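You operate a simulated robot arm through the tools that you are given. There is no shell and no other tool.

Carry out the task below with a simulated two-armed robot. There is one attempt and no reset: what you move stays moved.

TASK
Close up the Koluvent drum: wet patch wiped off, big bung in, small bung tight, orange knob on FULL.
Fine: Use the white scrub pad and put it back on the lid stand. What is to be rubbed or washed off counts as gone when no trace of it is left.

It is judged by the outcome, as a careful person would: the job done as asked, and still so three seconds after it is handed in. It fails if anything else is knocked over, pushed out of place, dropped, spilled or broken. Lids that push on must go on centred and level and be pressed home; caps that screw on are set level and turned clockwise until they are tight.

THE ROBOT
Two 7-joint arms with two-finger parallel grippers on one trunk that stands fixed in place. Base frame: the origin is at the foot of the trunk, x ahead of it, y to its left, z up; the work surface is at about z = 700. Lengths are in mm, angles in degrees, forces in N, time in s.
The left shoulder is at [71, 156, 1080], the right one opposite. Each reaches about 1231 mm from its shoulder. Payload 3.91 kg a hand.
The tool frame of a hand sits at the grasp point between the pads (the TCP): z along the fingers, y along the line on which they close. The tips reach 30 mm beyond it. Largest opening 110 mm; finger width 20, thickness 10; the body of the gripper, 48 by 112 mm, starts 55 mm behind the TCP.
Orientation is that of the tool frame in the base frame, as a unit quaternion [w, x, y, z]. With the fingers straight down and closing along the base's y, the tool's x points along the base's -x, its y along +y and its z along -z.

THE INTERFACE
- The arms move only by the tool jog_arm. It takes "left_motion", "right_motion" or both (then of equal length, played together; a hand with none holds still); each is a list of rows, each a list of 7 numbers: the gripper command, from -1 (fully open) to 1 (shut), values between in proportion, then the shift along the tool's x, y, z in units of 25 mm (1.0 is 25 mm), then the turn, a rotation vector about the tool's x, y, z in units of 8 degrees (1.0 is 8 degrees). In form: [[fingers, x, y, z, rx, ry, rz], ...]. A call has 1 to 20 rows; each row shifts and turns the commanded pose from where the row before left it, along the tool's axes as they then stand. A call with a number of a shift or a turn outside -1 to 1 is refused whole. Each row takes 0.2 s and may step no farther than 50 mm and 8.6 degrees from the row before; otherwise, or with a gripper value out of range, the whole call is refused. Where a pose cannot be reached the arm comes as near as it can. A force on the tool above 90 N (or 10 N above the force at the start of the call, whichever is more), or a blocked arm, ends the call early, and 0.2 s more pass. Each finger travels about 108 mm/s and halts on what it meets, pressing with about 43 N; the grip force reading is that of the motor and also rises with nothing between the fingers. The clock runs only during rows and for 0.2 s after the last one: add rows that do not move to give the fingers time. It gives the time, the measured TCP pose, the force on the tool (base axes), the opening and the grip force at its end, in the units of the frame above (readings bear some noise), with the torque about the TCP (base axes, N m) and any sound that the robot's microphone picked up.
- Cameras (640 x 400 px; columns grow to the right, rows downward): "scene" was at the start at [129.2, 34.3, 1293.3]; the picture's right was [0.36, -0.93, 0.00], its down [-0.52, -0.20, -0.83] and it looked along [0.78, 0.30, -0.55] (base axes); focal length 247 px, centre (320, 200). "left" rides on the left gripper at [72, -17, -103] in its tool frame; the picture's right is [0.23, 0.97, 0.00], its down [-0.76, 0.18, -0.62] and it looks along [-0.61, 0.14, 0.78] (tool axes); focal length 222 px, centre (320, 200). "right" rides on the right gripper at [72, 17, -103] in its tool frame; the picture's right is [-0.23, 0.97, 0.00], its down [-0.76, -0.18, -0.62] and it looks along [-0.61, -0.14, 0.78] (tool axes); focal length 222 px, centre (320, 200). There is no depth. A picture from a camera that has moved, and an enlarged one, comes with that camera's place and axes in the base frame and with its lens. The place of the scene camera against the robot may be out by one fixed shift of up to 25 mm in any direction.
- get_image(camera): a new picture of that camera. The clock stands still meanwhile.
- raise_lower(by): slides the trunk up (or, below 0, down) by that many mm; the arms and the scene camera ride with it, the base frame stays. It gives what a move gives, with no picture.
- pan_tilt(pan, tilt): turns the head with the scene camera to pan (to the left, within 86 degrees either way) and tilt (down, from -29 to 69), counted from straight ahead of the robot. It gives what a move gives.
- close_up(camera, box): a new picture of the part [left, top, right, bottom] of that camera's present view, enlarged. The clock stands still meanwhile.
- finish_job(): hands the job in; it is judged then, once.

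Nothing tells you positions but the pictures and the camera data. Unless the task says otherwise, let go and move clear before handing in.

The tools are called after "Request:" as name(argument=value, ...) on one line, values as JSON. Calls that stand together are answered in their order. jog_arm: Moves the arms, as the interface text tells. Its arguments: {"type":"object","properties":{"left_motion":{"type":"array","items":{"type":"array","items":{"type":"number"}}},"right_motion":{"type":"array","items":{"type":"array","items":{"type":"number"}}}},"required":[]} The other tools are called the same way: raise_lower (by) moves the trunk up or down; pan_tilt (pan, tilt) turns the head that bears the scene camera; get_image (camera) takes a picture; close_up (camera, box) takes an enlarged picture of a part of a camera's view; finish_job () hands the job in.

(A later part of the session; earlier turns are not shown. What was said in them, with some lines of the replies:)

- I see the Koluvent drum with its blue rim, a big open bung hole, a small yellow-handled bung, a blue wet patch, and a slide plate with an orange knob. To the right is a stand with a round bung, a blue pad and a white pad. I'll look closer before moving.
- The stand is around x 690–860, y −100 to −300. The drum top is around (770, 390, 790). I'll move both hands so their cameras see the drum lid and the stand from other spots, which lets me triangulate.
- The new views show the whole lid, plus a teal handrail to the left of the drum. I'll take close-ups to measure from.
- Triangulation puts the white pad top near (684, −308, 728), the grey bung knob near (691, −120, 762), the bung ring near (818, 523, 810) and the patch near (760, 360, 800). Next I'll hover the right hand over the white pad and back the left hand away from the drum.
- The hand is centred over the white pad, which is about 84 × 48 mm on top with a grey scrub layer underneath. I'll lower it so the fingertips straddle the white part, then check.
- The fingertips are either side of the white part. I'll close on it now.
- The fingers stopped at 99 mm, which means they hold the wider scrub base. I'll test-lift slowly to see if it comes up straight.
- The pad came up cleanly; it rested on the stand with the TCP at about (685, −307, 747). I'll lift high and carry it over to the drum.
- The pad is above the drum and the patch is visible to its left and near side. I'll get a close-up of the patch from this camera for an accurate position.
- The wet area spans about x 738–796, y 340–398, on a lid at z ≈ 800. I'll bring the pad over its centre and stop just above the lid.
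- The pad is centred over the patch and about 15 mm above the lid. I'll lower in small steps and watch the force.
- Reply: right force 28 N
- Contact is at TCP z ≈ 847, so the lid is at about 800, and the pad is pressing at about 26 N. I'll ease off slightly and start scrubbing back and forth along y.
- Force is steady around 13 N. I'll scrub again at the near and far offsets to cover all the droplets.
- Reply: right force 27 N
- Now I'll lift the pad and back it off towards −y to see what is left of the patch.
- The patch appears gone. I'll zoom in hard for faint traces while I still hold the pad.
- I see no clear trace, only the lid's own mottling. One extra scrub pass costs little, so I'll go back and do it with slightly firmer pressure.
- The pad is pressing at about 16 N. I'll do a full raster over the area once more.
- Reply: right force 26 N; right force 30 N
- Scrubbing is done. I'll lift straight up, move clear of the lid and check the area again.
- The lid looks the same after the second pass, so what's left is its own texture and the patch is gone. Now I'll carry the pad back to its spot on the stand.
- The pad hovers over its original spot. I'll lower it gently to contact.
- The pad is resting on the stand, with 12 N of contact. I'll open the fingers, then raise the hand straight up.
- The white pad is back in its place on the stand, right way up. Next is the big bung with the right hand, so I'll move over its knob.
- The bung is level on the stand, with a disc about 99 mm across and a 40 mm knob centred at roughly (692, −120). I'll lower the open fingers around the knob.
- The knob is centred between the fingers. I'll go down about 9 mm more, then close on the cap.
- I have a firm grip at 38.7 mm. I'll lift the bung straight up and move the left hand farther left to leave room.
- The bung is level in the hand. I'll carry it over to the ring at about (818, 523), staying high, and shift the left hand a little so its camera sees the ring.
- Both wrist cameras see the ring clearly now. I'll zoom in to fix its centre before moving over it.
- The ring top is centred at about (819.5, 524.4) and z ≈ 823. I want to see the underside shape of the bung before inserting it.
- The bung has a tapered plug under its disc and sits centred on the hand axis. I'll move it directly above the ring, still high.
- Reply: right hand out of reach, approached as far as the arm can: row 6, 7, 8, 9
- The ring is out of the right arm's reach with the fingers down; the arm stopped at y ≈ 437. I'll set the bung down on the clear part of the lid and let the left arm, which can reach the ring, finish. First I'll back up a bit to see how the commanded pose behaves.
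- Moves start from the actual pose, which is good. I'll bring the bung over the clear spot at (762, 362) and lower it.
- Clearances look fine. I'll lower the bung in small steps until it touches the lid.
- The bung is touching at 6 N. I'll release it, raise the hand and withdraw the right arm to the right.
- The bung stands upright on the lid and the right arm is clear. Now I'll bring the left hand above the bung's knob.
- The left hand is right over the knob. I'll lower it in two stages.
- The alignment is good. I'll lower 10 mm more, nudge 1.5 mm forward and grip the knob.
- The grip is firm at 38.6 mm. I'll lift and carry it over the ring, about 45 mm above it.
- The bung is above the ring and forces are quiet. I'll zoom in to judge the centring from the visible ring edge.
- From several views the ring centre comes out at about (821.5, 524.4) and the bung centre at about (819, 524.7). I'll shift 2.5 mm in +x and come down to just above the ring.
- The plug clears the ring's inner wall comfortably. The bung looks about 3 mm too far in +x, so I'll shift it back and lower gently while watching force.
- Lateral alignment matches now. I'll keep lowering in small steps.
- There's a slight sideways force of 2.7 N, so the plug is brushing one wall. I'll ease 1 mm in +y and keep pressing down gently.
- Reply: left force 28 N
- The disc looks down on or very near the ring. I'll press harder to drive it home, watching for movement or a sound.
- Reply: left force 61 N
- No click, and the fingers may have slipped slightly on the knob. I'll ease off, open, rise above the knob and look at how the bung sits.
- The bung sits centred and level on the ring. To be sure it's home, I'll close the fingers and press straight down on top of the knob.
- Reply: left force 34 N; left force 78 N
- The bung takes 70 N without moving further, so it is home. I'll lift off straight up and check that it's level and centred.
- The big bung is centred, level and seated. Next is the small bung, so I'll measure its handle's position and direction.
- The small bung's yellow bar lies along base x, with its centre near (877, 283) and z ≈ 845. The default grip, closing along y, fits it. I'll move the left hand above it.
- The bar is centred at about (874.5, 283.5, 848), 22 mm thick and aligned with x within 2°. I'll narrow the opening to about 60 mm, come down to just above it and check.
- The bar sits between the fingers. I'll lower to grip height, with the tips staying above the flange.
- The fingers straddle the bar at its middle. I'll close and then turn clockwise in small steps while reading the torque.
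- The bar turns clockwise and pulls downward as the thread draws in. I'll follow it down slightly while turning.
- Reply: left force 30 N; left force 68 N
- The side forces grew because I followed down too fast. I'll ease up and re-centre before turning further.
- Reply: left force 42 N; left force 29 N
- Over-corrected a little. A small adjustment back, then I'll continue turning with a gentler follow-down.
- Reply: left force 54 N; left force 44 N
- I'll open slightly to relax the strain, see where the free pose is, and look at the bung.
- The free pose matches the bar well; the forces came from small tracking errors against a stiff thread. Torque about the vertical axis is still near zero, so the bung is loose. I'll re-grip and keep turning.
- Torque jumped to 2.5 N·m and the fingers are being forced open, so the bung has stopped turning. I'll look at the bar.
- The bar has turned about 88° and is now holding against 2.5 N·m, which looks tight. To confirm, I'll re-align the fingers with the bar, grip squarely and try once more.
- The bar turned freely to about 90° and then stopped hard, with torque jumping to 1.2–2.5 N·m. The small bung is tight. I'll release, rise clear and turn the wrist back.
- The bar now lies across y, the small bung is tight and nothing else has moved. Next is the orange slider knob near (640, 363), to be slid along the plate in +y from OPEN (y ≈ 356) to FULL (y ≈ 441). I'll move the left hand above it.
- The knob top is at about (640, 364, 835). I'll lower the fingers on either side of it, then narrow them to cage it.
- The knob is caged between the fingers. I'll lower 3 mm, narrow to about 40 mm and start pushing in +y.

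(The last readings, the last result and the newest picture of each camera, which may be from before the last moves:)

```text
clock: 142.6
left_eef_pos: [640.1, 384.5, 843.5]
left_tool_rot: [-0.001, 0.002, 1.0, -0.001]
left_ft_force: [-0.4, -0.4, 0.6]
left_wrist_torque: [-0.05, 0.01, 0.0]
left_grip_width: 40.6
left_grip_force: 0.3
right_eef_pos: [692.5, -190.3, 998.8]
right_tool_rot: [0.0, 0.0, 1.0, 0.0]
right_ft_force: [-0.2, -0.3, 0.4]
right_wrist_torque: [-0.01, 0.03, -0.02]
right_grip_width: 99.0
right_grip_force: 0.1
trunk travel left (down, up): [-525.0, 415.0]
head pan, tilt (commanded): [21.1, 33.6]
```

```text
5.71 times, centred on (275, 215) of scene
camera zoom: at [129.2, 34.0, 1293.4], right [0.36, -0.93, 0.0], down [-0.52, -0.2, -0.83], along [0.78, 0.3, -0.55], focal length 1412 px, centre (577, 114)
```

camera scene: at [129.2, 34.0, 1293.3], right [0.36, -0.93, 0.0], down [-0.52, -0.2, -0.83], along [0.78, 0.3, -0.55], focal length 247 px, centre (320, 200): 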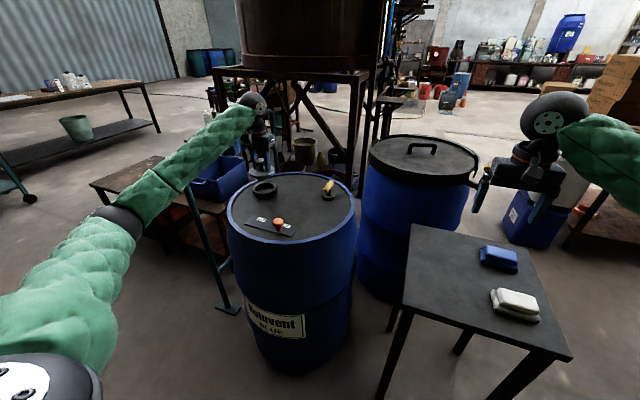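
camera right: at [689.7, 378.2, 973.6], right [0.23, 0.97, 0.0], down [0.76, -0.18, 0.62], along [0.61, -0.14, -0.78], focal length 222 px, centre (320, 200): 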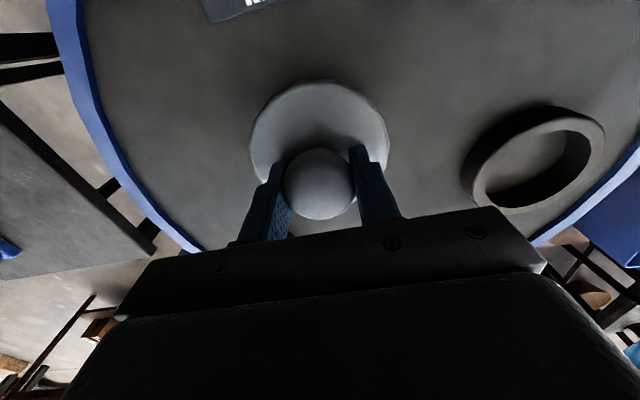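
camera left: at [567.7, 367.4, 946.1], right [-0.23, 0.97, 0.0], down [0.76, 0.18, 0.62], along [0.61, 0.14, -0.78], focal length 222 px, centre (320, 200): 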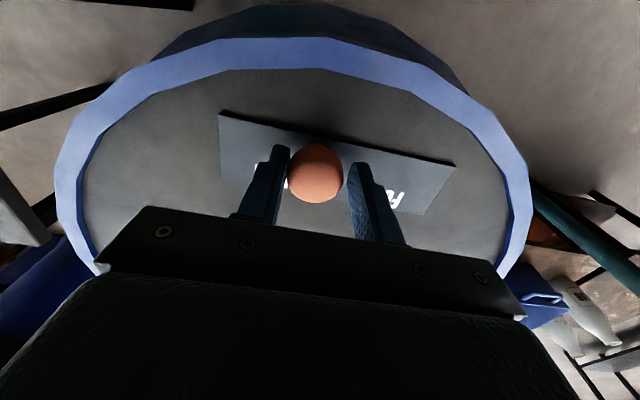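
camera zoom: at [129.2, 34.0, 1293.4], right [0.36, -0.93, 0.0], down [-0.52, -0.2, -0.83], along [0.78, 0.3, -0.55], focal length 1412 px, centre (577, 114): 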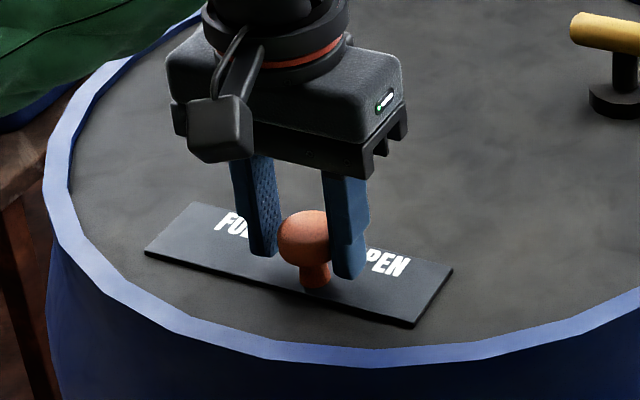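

The knob slides easily. I'll keep pushing it toward FULL.

Request:
jog_arm(left_motion=[[0.27, 0, 0.4, 0, 0, 0, 0], [0.27, 0, 0.4, 0, 0, 0, 0], [0.27, 0, 0.4, 0, 0, 0, 0], [0.27, 0, 0.4, 0, 0, 0, 0], [0.27, 0, 0, 0, 0, 0, 0]])

Request:
close_up(camera="scene", box=[230, 180, 320, 250])

```text
clock: 143.8
left_eef_pos: [639.8, 423.5, 843.6]
left_tool_rot: [0.001, 0.001, 1.0, 0.001]
left_ft_force: [-0.3, -1.3, -0.1]
left_wrist_torque: [0.0, -0.01, -0.05]
left_grip_width: 40.2
left_grip_force: 0.3
right_eef_pos: [692.7, -190.2, 998.7]
right_tool_rot: [0.0, 0.0, 1.0, 0.0]
right_ft_force: [0.4, 0.4, 0.2]
right_wrist_torque: [-0.01, 0.0, -0.01]
right_grip_width: 99.1
right_grip_force: 0.1
trunk travel left (down, up): [-525.0, 415.0]
head pan, tilt (commanded): [21.1, 33.6]
```

```text
5.71 times, centred on (275, 215) of scene
camera zoom: at [129.2, 34.1, 1293.3], right [0.36, -0.93, 0.0], down [-0.52, -0.2, -0.83], along [0.78, 0.3, -0.55], focal length 1412 px, centre (577, 114)
```

zoom: 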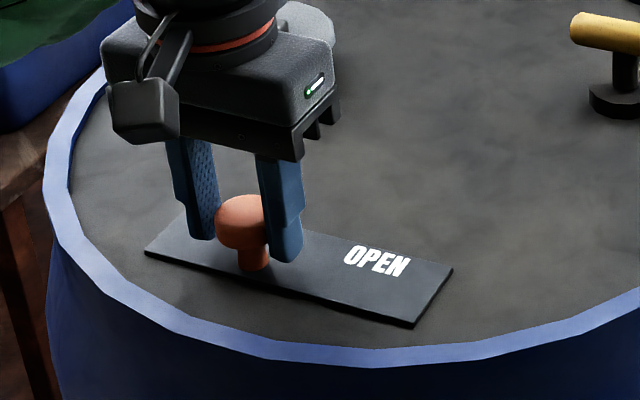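

OPEN is now uncovered and the knob is approaching FULL. I'll use small steps from here and watch for the end stop.

Request:
jog_arm(left_motion=[[0.27, 0, 0.2, 0, 0, 0, 0], [0.27, 0, 0.2, 0, 0, 0, 0], [0.27, 0, 0, 0, 0, 0, 0]])

Request:
jog_arm(left_motion=[[0.27, 0, 0.12, 0, 0, 0, 0], [0.27, 0, 0, 0, 0, 0, 0]])

Request:
close_up(camera="left", box=[200, 80, 480, 260])

Request:
close_up(camera="scene", box=[230, 180, 320, 250])

```text
clock: 144.6
left_eef_pos: [639.4, 433.8, 843.4]
left_tool_rot: [0.0, 0.0, 1.0, 0.0]
left_ft_force: [0.5, -0.3, -0.3]
left_wrist_torque: [0.03, 0.02, -0.02]
left_grip_width: 40.6
left_grip_force: 0.3
right_eef_pos: [693.8, -190.1, 998.1]
right_tool_rot: [0.0, -0.001, 1.0, 0.0]
right_ft_force: [0.2, -0.7, -0.1]
right_wrist_torque: [0.0, 0.01, 0.0]
right_grip_width: 98.8
right_grip_force: 0.1
trunk travel left (down, up): [-525.0, 415.0]
head pan, tilt (commanded): [21.1, 33.6]
```

```text
clock: 145.2
left_eef_pos: [640.3, 438.1, 844.6]
left_tool_rot: [0.001, 0.0, 1.0, -0.001]
left_ft_force: [0.6, -0.5, 0.3]
left_wrist_torque: [0.0, -0.03, -0.01]
left_grip_width: 40.7
left_grip_force: 0.7
right_eef_pos: [692.0, -190.4, 998.5]
right_tool_rot: [0.0, 0.0, 1.0, 0.0]
right_ft_force: [-0.2, -1.0, 0.7]
right_wrist_torque: [-0.02, -0.05, -0.02]
right_grip_width: 98.7
right_grip_force: 0.1
trunk travel left (down, up): [-525.0, 415.0]
head pan, tilt (commanded): [21.1, 33.6]
```

```text
2.22 times, centred on (340, 170) of left
camera zoom: at [567.9, 420.9, 946.4], right [-0.23, 0.97, 0.0], down [0.76, 0.18, 0.62], along [0.61, 0.14, -0.78], focal length 494 px, centre (276, 267)
```

zoom: 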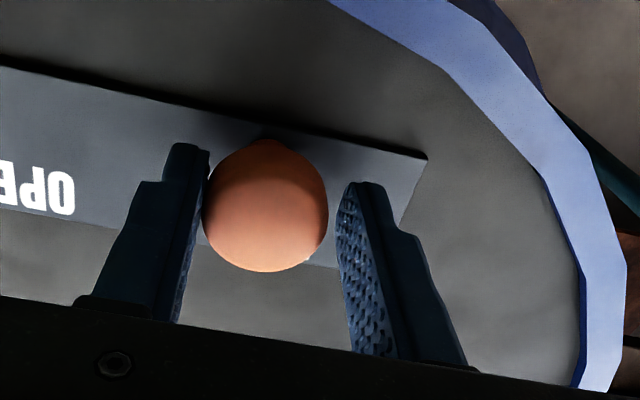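

```text
5.71 times, centred on (275, 215) of scene
camera zoom: at [129.1, 34.1, 1293.4], right [0.36, -0.93, 0.0], down [-0.52, -0.2, -0.83], along [0.78, 0.3, -0.55], focal length 1412 px, centre (577, 114)
```

zoom: 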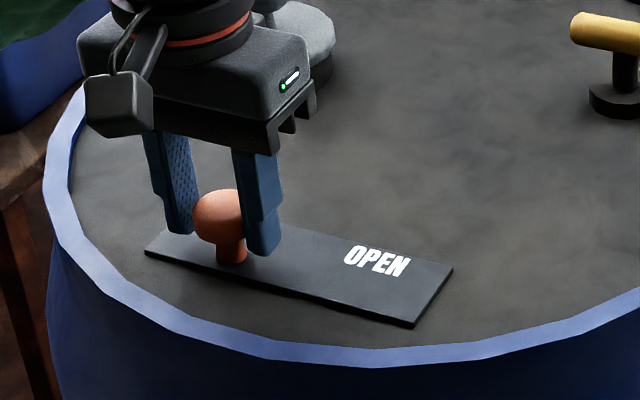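

Request:
jog_arm(left_motion=[[0.27, 0, 0.08, 0, 0, 0, 0], [0.27, 0, 0, 0, 0, 0, 0]])

Request:
jog_arm(left_motion=[[0.27, 0, 0.08, 0, 0, 0, 0], [0.27, 0, 0, 0, 0, 0, 0]])

Request:
close_up(camera="left", box=[200, 80, 480, 260])

```text
clock: 145.8
left_eef_pos: [638.5, 439.1, 844.8]
left_tool_rot: [0.0, 0.001, 1.0, 0.0]
left_ft_force: [-1.8, -5.4, -1.3]
left_wrist_torque: [0.02, 0.04, -0.04]
left_grip_width: 42.7
left_grip_force: 2.6
right_eef_pos: [693.6, -191.2, 997.6]
right_tool_rot: [0.0, 0.0, 1.0, 0.0]
right_ft_force: [0.1, 0.1, -0.2]
right_wrist_torque: [0.01, 0.01, 0.0]
right_grip_width: 98.7
right_grip_force: 0.1
trunk travel left (down, up): [-525.0, 415.0]
head pan, tilt (commanded): [21.1, 33.6]
```

```text
clock: 146.4
left_eef_pos: [640.1, 441.6, 844.0]
left_tool_rot: [0.0, 0.001, 1.0, 0.001]
left_ft_force: [-3.9, -10.9, -3.2]
left_wrist_torque: [0.02, 0.0, -0.03]
left_grip_width: 45.5
left_grip_force: 5.2
right_eef_pos: [693.2, -190.6, 998.9]
right_tool_rot: [0.0, 0.0, 1.0, 0.0]
right_ft_force: [0.1, 0.3, 0.2]
right_wrist_torque: [0.01, 0.0, -0.02]
right_grip_width: 99.1
right_grip_force: 0.1
trunk travel left (down, up): [-525.0, 415.0]
head pan, tilt (commanded): [21.1, 33.6]
```

```text
2.22 times, centred on (340, 170) of left
camera zoom: at [568.3, 423.6, 946.7], right [-0.22, 0.97, 0.0], down [0.76, 0.18, 0.62], along [0.61, 0.14, -0.78], focal length 494 px, centre (276, 267)
```

zoom: 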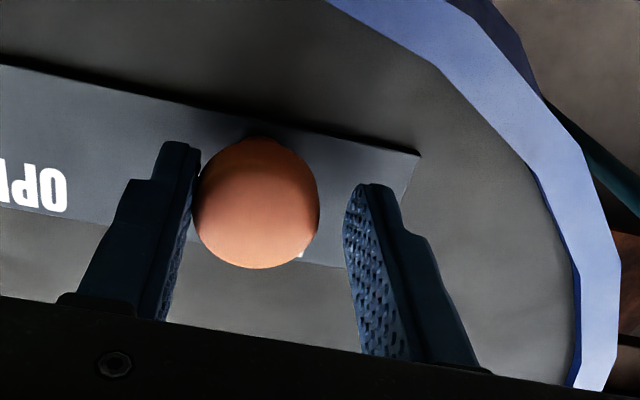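

The knob hit its end stop: the push force rose to 11 N and the fingers spread. I'll open up, rise straight and check.

Request:
jog_arm(left_motion=[[0.1, 0, -0.1, 0, 0, 0, 0], [-0.1, 0, 0, 0, 0, 0, 0], [-0.1, 0, 0, 0, 0, 0, 0], [-0.1, 0, 0, -0.5, 0, 0, 0], [-0.1, 0, 0, -1, 0, 0, 0], [-0.1, 0, 0, -1, 0, 0, 0], [-0.1, 0, 0, -1, 0, 0, 0], [-0.1, 0, 0, -1, 0, 0, 0], [-0.1, 0, 0, -1, 0, 0, 0], [-0.1, 0, 0, -1, 0, 0, 0], [-0.1, 0, 0, 0, 0, 0, 0]])

Request:
get_image(camera="left")

Request:
close_up(camera="scene", box=[220, 160, 370, 260])

```text
clock: 148.8
left_eef_pos: [641.0, 440.0, 1006.6]
left_tool_rot: [0.0, 0.002, 1.0, 0.001]
left_ft_force: [0.6, -0.6, -0.1]
left_wrist_torque: [-0.01, 0.0, -0.01]
left_grip_width: 60.4
left_grip_force: 0.1
right_eef_pos: [693.3, -189.6, 997.0]
right_tool_rot: [0.0, 0.0, 1.0, 0.0]
right_ft_force: [-0.7, 1.0, -0.9]
right_wrist_torque: [0.02, -0.01, 0.01]
right_grip_width: 98.8
right_grip_force: 0.1
trunk travel left (down, up): [-525.0, 415.0]
head pan, tilt (commanded): [21.1, 33.6]
```

```text
taken
camera left: at [568.3, 422.3, 1109.2], right [-0.23, 0.97, 0.0], down [0.76, 0.18, 0.62], along [0.61, 0.14, -0.78], focal length 222 px, centre (320, 200)
```

left: 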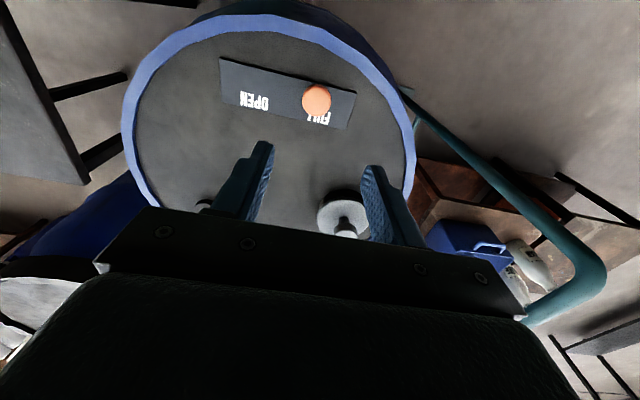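

```text
4.00 times, centred on (295, 210) of scene
camera zoom: at [129.3, 34.4, 1293.3], right [0.36, -0.93, 0.0], down [-0.52, -0.2, -0.83], along [0.78, 0.3, -0.55], focal length 988 px, centre (420, 160)
```

zoom: 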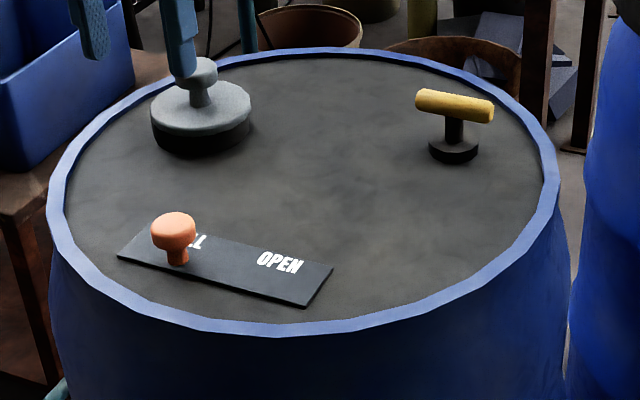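

The orange knob now covers FULL. I'll move the left hand back up and out, then inspect the bungs, the lid and the stand.

Request:
jog_arm(left_motion=[[-0.1, 0, 0, -0.9, 0, 0, 0], [-0.1, 0, 0, -0.9, 0, 0, 0], [-0.1, 0, 0, -0.9, 0, 0, 0], [-0.1, 0, 0, -0.9, 0, 0, 0], [-0.1, 0, 0, -0.9, 0, 0, 0], [-0.1, 0, 0, -0.9, 0, 0, 0], [-0.1, 0, 0.9, -0.3, 0, 0, 0], [-0.1, 0, 0.9, -0.3, 0, 0, 0], [-0.1, 0, 0.9, -0.3, 0, 0, 0], [-0.1, 0, 0.9, 0, 0, 0, 0], [-0.1, 0, 0.9, 0, 0, 0, 0], [-0.1, 0, 0.9, 0, 0, 0, 0], [-0.1, 0, 0.9, 0, 0, 0, 0], [-0.1, 0, 0.9, 0, 0, 0, 0], [-0.1, 0, 0, 0, 0, 0, 0]])

Request:
get_image(camera="left")

Request:
close_up(camera="scene", box=[250, 165, 300, 205])

Request:
close_up(camera="scene", box=[310, 170, 350, 205])

Request:
get_image(camera="scene")

```text
clock: 152.0
left_eef_pos: [639.2, 618.1, 1165.1]
left_tool_rot: [-0.001, 0.001, 1.0, 0.0]
left_ft_force: [0.2, 0.0, -0.2]
left_wrist_torque: [0.0, 0.01, -0.02]
left_grip_width: 60.6
left_grip_force: 0.0
right_eef_pos: [693.7, -189.8, 998.1]
right_tool_rot: [0.001, 0.0, 1.0, 0.0]
right_ft_force: [0.0, -0.1, 0.3]
right_wrist_torque: [0.0, -0.03, 0.01]
right_grip_width: 99.3
right_grip_force: 0.1
trunk travel left (down, up): [-525.0, 415.0]
head pan, tilt (commanded): [21.1, 33.6]
```

```text
taken
camera left: at [567.8, 600.6, 1266.8], right [-0.23, 0.97, 0.0], down [0.76, 0.18, 0.62], along [0.61, 0.14, -0.78], focal length 222 px, centre (320, 200)
```

left: 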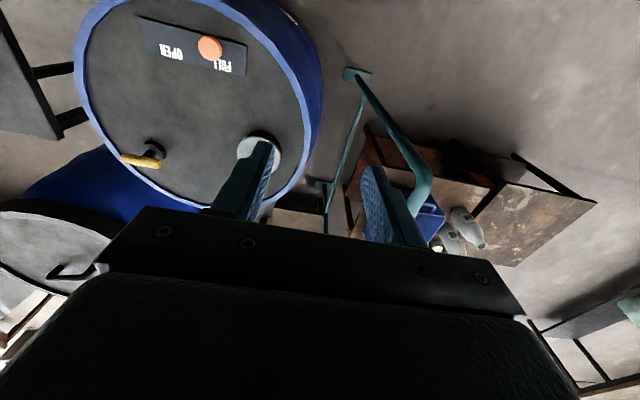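

```text
10.00 times, centred on (275, 185) of scene
camera zoom: at [129.2, 33.8, 1293.4], right [0.36, -0.93, 0.0], down [-0.52, -0.2, -0.83], along [0.78, 0.3, -0.55], focal length 2471 px, centre (770, 350)
```

zoom: 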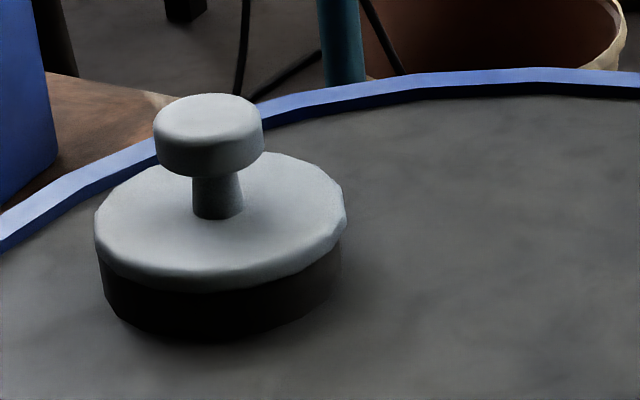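

```text
11.43 times, centred on (330, 188) of scene
camera zoom: at [129.2, 33.8, 1293.4], right [0.36, -0.93, 0.0], down [-0.52, -0.2, -0.83], along [0.78, 0.3, -0.55], focal length 2824 px, centre (206, 343)
```

zoom: 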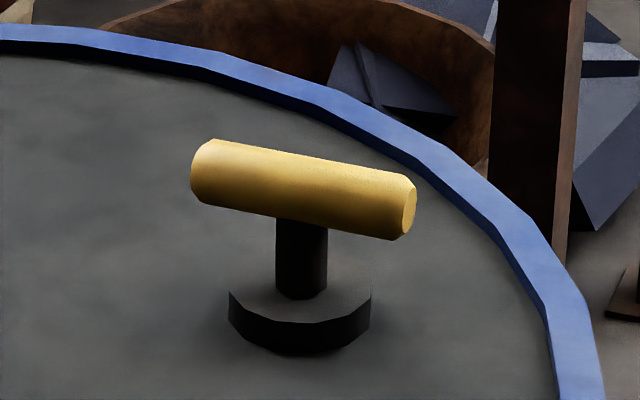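

```text
taken
camera scene: at [129.2, 33.8, 1293.4], right [0.36, -0.93, 0.0], down [-0.52, -0.2, -0.83], along [0.78, 0.3, -0.55], focal length 247 px, centre (320, 200)
```

scene: 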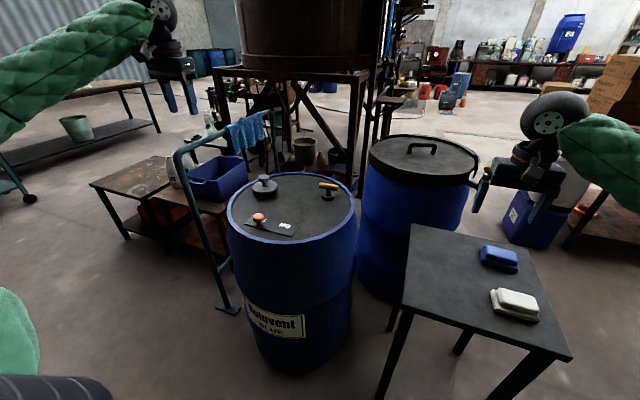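

Everything looks in place. I want a flatter view of the big bung against its ring to confirm there's no gap, so I'll tilt the left hand 30° and bring its camera lower.

Request:
jog_arm(left_motion=[[-0.1, 0, 0, 0, 0, -0.94, 0], [-0.1, 0, 0, 0, 0, -0.94, 0], [-0.1, 0, 0, 0, 0, -0.94, 0], [-0.1, 0, 0, 0, 0, -0.94, 0], [-0.1, 0, 0, 0, 0, 0, 0], [-0.1, 0.355, -0.404, 0.85, 0, 0, 0], [-0.1, 0.355, -0.404, 0.85, 0, 0, 0], [-0.1, 0.355, -0.404, 0.85, 0, 0, 0], [-0.1, 0.355, -0.404, 0.85, 0, 0, 0], [-0.1, 0.355, -0.404, 0.85, 0, 0, 0], [-0.1, 0.355, -0.404, 0.85, 0, 0, 0], [-0.1, 0.355, -0.404, 0.85, 0, 0, 0], [-0.1, 0.355, -0.404, 0.85, 0, 0, 0], [-0.1, 0.355, -0.404, 0.85, 0, 0, 0], [-0.1, 0.355, -0.404, 0.85, 0, 0, 0], [-0.1, 0, 0, 0, 0, 0, 0]])

Request:
get_image(camera="left")

```text
clock: 155.4
left_eef_pos: [668.1, 520.4, 936.1]
left_tool_rot: [0.26, 0.002, 0.966, 0.0]
left_ft_force: [1.1, -1.0, -0.2]
left_wrist_torque: [0.0, 0.01, 0.01]
left_grip_width: 60.3
left_grip_force: 0.0
right_eef_pos: [692.5, -189.9, 998.0]
right_tool_rot: [0.001, 0.0, 1.0, -0.001]
right_ft_force: [0.0, 0.6, -0.3]
right_wrist_torque: [0.01, -0.03, 0.02]
right_grip_width: 99.0
right_grip_force: 0.1
trunk travel left (down, up): [-525.0, 415.0]
head pan, tilt (commanded): [21.1, 33.6]
```

```text
taken
camera left: at [555.2, 502.8, 988.1], right [-0.2, 0.97, -0.11], down [0.35, 0.18, 0.92], along [0.92, 0.14, -0.37], focal length 222 px, centre (320, 200)
```

left: 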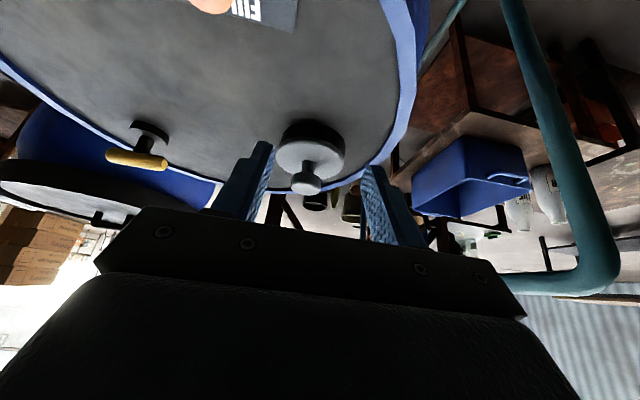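

Request:
close_up(camera="left", box=[270, 110, 360, 200])

Request:
close_up(camera="left", box=[95, 105, 185, 185])

```text
4.44 times, centred on (315, 155) of left
camera zoom: at [555.2, 502.8, 988.1], right [-0.2, 0.97, -0.11], down [0.35, 0.18, 0.92], along [0.92, 0.14, -0.37], focal length 987 px, centre (342, 400)
```

zoom: 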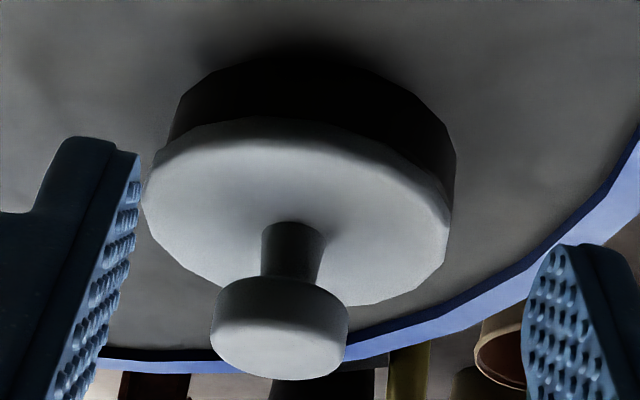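

```text
5.00 times, centred on (140, 145) of left
camera zoom: at [555.2, 502.8, 988.1], right [-0.2, 0.97, -0.11], down [0.35, 0.18, 0.92], along [0.92, 0.14, -0.37], focal length 1111 px, centre (1220, 475)
```

zoom: 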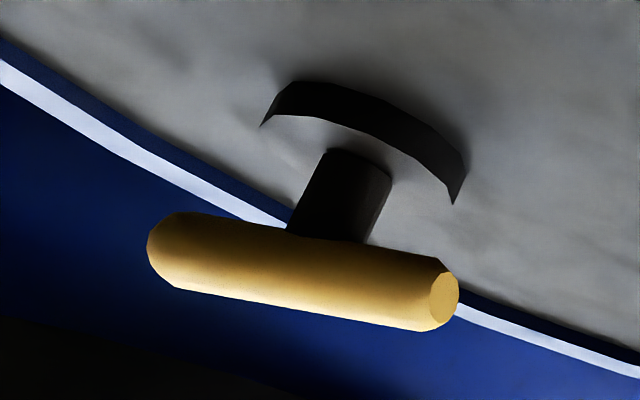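

The bung disc sits flush on its ring with no gap, and the small bung's flange is down on the lid. One last look at the wiped area and the labels from here.

Request:
close_up(camera="left", box=[100, 0, 300, 120])

Request:
close_up(camera="scene", box=[400, 220, 580, 340])

```text
3.20 times, centred on (200, 60) of left
camera zoom: at [555.2, 502.8, 988.1], right [-0.2, 0.97, -0.11], down [0.35, 0.18, 0.92], along [0.92, 0.14, -0.37], focal length 711 px, centre (704, 648)
```

zoom: 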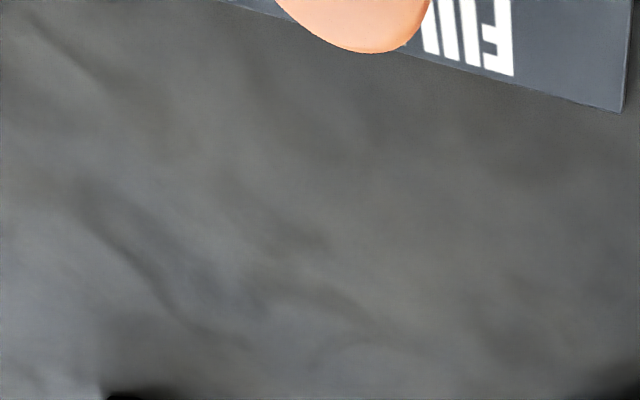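

```text
3.33 times, centred on (490, 280) of scene
camera zoom: at [128.7, 34.1, 1293.4], right [0.36, -0.93, 0.0], down [-0.52, -0.2, -0.83], along [0.78, 0.3, -0.55], focal length 824 px, centre (-247, -67)
```

zoom: 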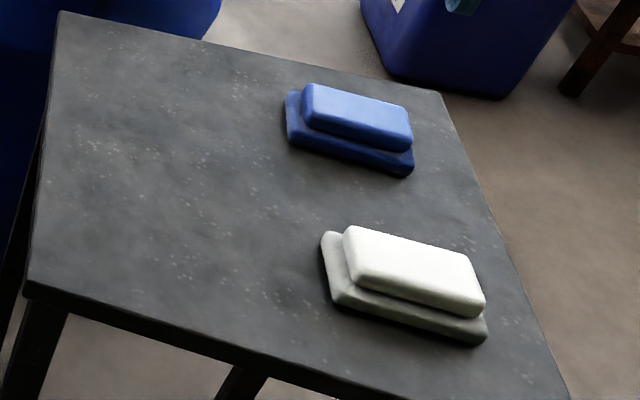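

Beneath the streaky lid texture there's a slightly bluish-grey tone near where the patch was. I'll zoom right in to decide whether it's texture or residue.

Request:
close_up(camera="left", box=[130, 50, 210, 110])

Request:
close_up(camera="scene", box=[280, 195, 320, 225])

Request:
close_up(camera="left", box=[210, 40, 290, 100])

```text
6.67 times, centred on (170, 80) of left
camera zoom: at [555.2, 502.8, 988.1], right [-0.2, 0.97, -0.11], down [0.35, 0.18, 0.92], along [0.92, 0.14, -0.37], focal length 1481 px, centre (1320, 1000)
```

zoom: 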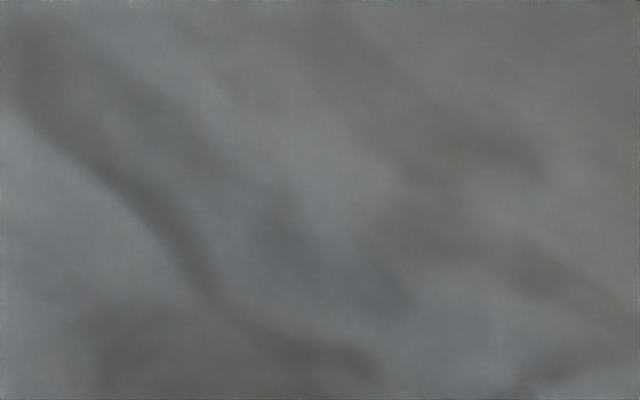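

```text
13.33 times, centred on (300, 210) of scene
camera zoom: at [128.7, 34.1, 1293.4], right [0.36, -0.93, 0.0], down [-0.52, -0.2, -0.83], along [0.78, 0.3, -0.55], focal length 3295 px, centre (587, 67)
```

zoom: 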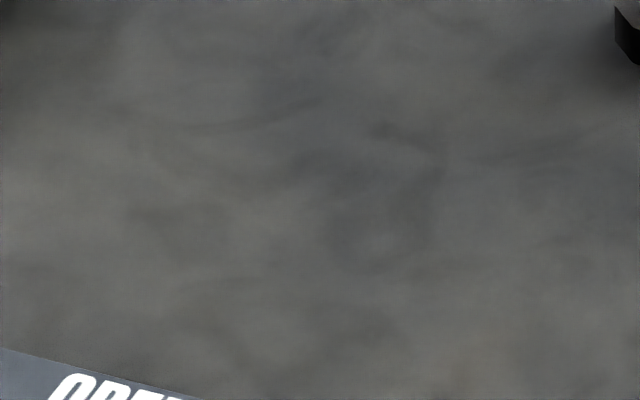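

```text
6.67 times, centred on (250, 70) of left
camera zoom: at [555.2, 502.8, 988.1], right [-0.2, 0.97, -0.11], down [0.35, 0.18, 0.92], along [0.92, 0.14, -0.37], focal length 1481 px, centre (787, 1067)
```

zoom: 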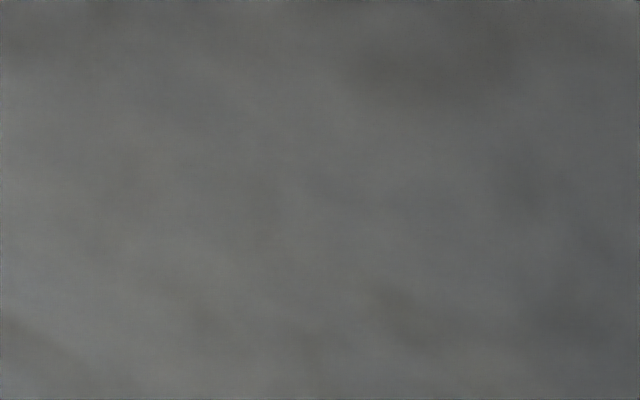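

It's only the lid's own mottling: the same tones occur elsewhere, with no blue outline left. I'll back the left hand well clear and take a final look.

Request:
jog_arm(left_motion=[[-0.1, 0, 0, -0.9, 0, 0, 0], [-0.1, 0, 0, -0.9, 0, 0, 0], [-0.1, 0, 0, -0.9, 0, 0, 0], [-0.1, 0, 0, -0.9, 0, 0, 0], [-0.1, 0, 0, -0.9, 0, 0, 0], [-0.1, 0, 0, -0.9, 0, 0, 0], [-0.1, 0, 0, -0.9, 0, 0, 0], [-0.1, 0, 0, -0.9, 0, 0, 0], [-0.1, 0, 0, -0.9, 0, 0, 0], [-0.1, 0, 0, 0, 0, 0, 0]])

Request:
get_image(camera="scene")

Request:
close_up(camera="scene", box=[220, 150, 370, 250])

```text
clock: 157.6
left_eef_pos: [568.5, 517.2, 1111.0]
left_tool_rot: [0.259, 0.001, 0.966, -0.001]
left_ft_force: [0.3, -0.7, 0.4]
left_wrist_torque: [0.03, 0.02, 0.0]
left_grip_width: 60.3
left_grip_force: 0.0
right_eef_pos: [694.5, -190.8, 998.0]
right_tool_rot: [0.0, -0.001, 1.0, 0.0]
right_ft_force: [-0.3, -0.6, -0.3]
right_wrist_torque: [-0.02, -0.01, -0.01]
right_grip_width: 99.0
right_grip_force: 0.0
trunk travel left (down, up): [-525.0, 415.0]
head pan, tilt (commanded): [21.1, 33.6]
```

```text
taken
camera scene: at [129.1, 34.3, 1293.3], right [0.36, -0.93, 0.0], down [-0.52, -0.2, -0.83], along [0.78, 0.3, -0.55], focal length 247 px, centre (320, 200)
```

scene: 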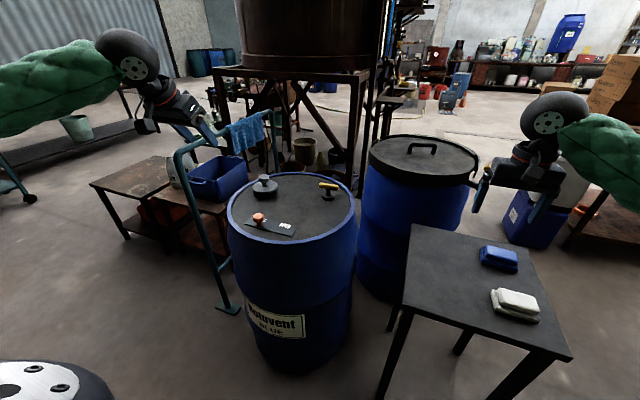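

```text
4.00 times, centred on (295, 200) of scene
camera zoom: at [129.1, 34.3, 1293.3], right [0.36, -0.93, 0.0], down [-0.52, -0.2, -0.83], along [0.78, 0.3, -0.55], focal length 988 px, centre (420, 200)
```

zoom: 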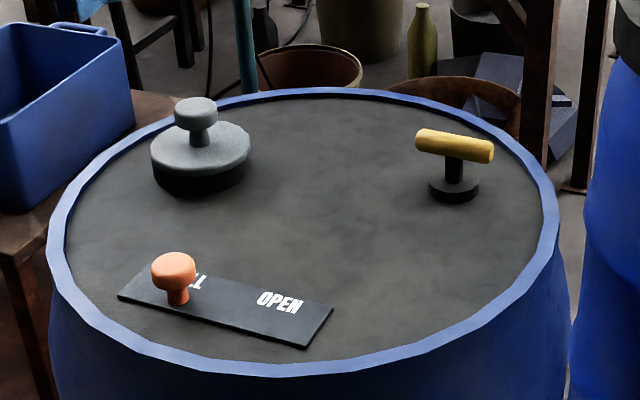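

The lid is clean, the big bung is seated level in its ring, the small bung is tight and the orange knob is on FULL. The white pad is back on the stand, both hands are empty and clear, and nothing else has moved. I'm handing the job in.

Request:
finish_job()

```text
The job is handed in.
```

The Koluvent drum is closed up, and I've handed the job in.

- **Wet patch:** I wiped it off with the white scrub pad, going over it twice. Close-ups showed only the lid's own mottled texture. The pad is back in its place on the lid stand.
- **Big bung:** It is in its ring, level and centred to within about 2 mm. I pressed it down with about 70 N and it moved no further. The close-up showed no gap. The right arm couldn't reach the ring, so I rested the bung on the lid for a moment and finished with the left.
- **Small bung:** It turned clockwise about 90° and then stopped hard, holding against about 2.5 N·m.
- **Orange knob:** I slid it along its plate to the end stop, and it now sits on FULL.

Both hands are empty and clear, and I saw nothing else moved or knocked over.
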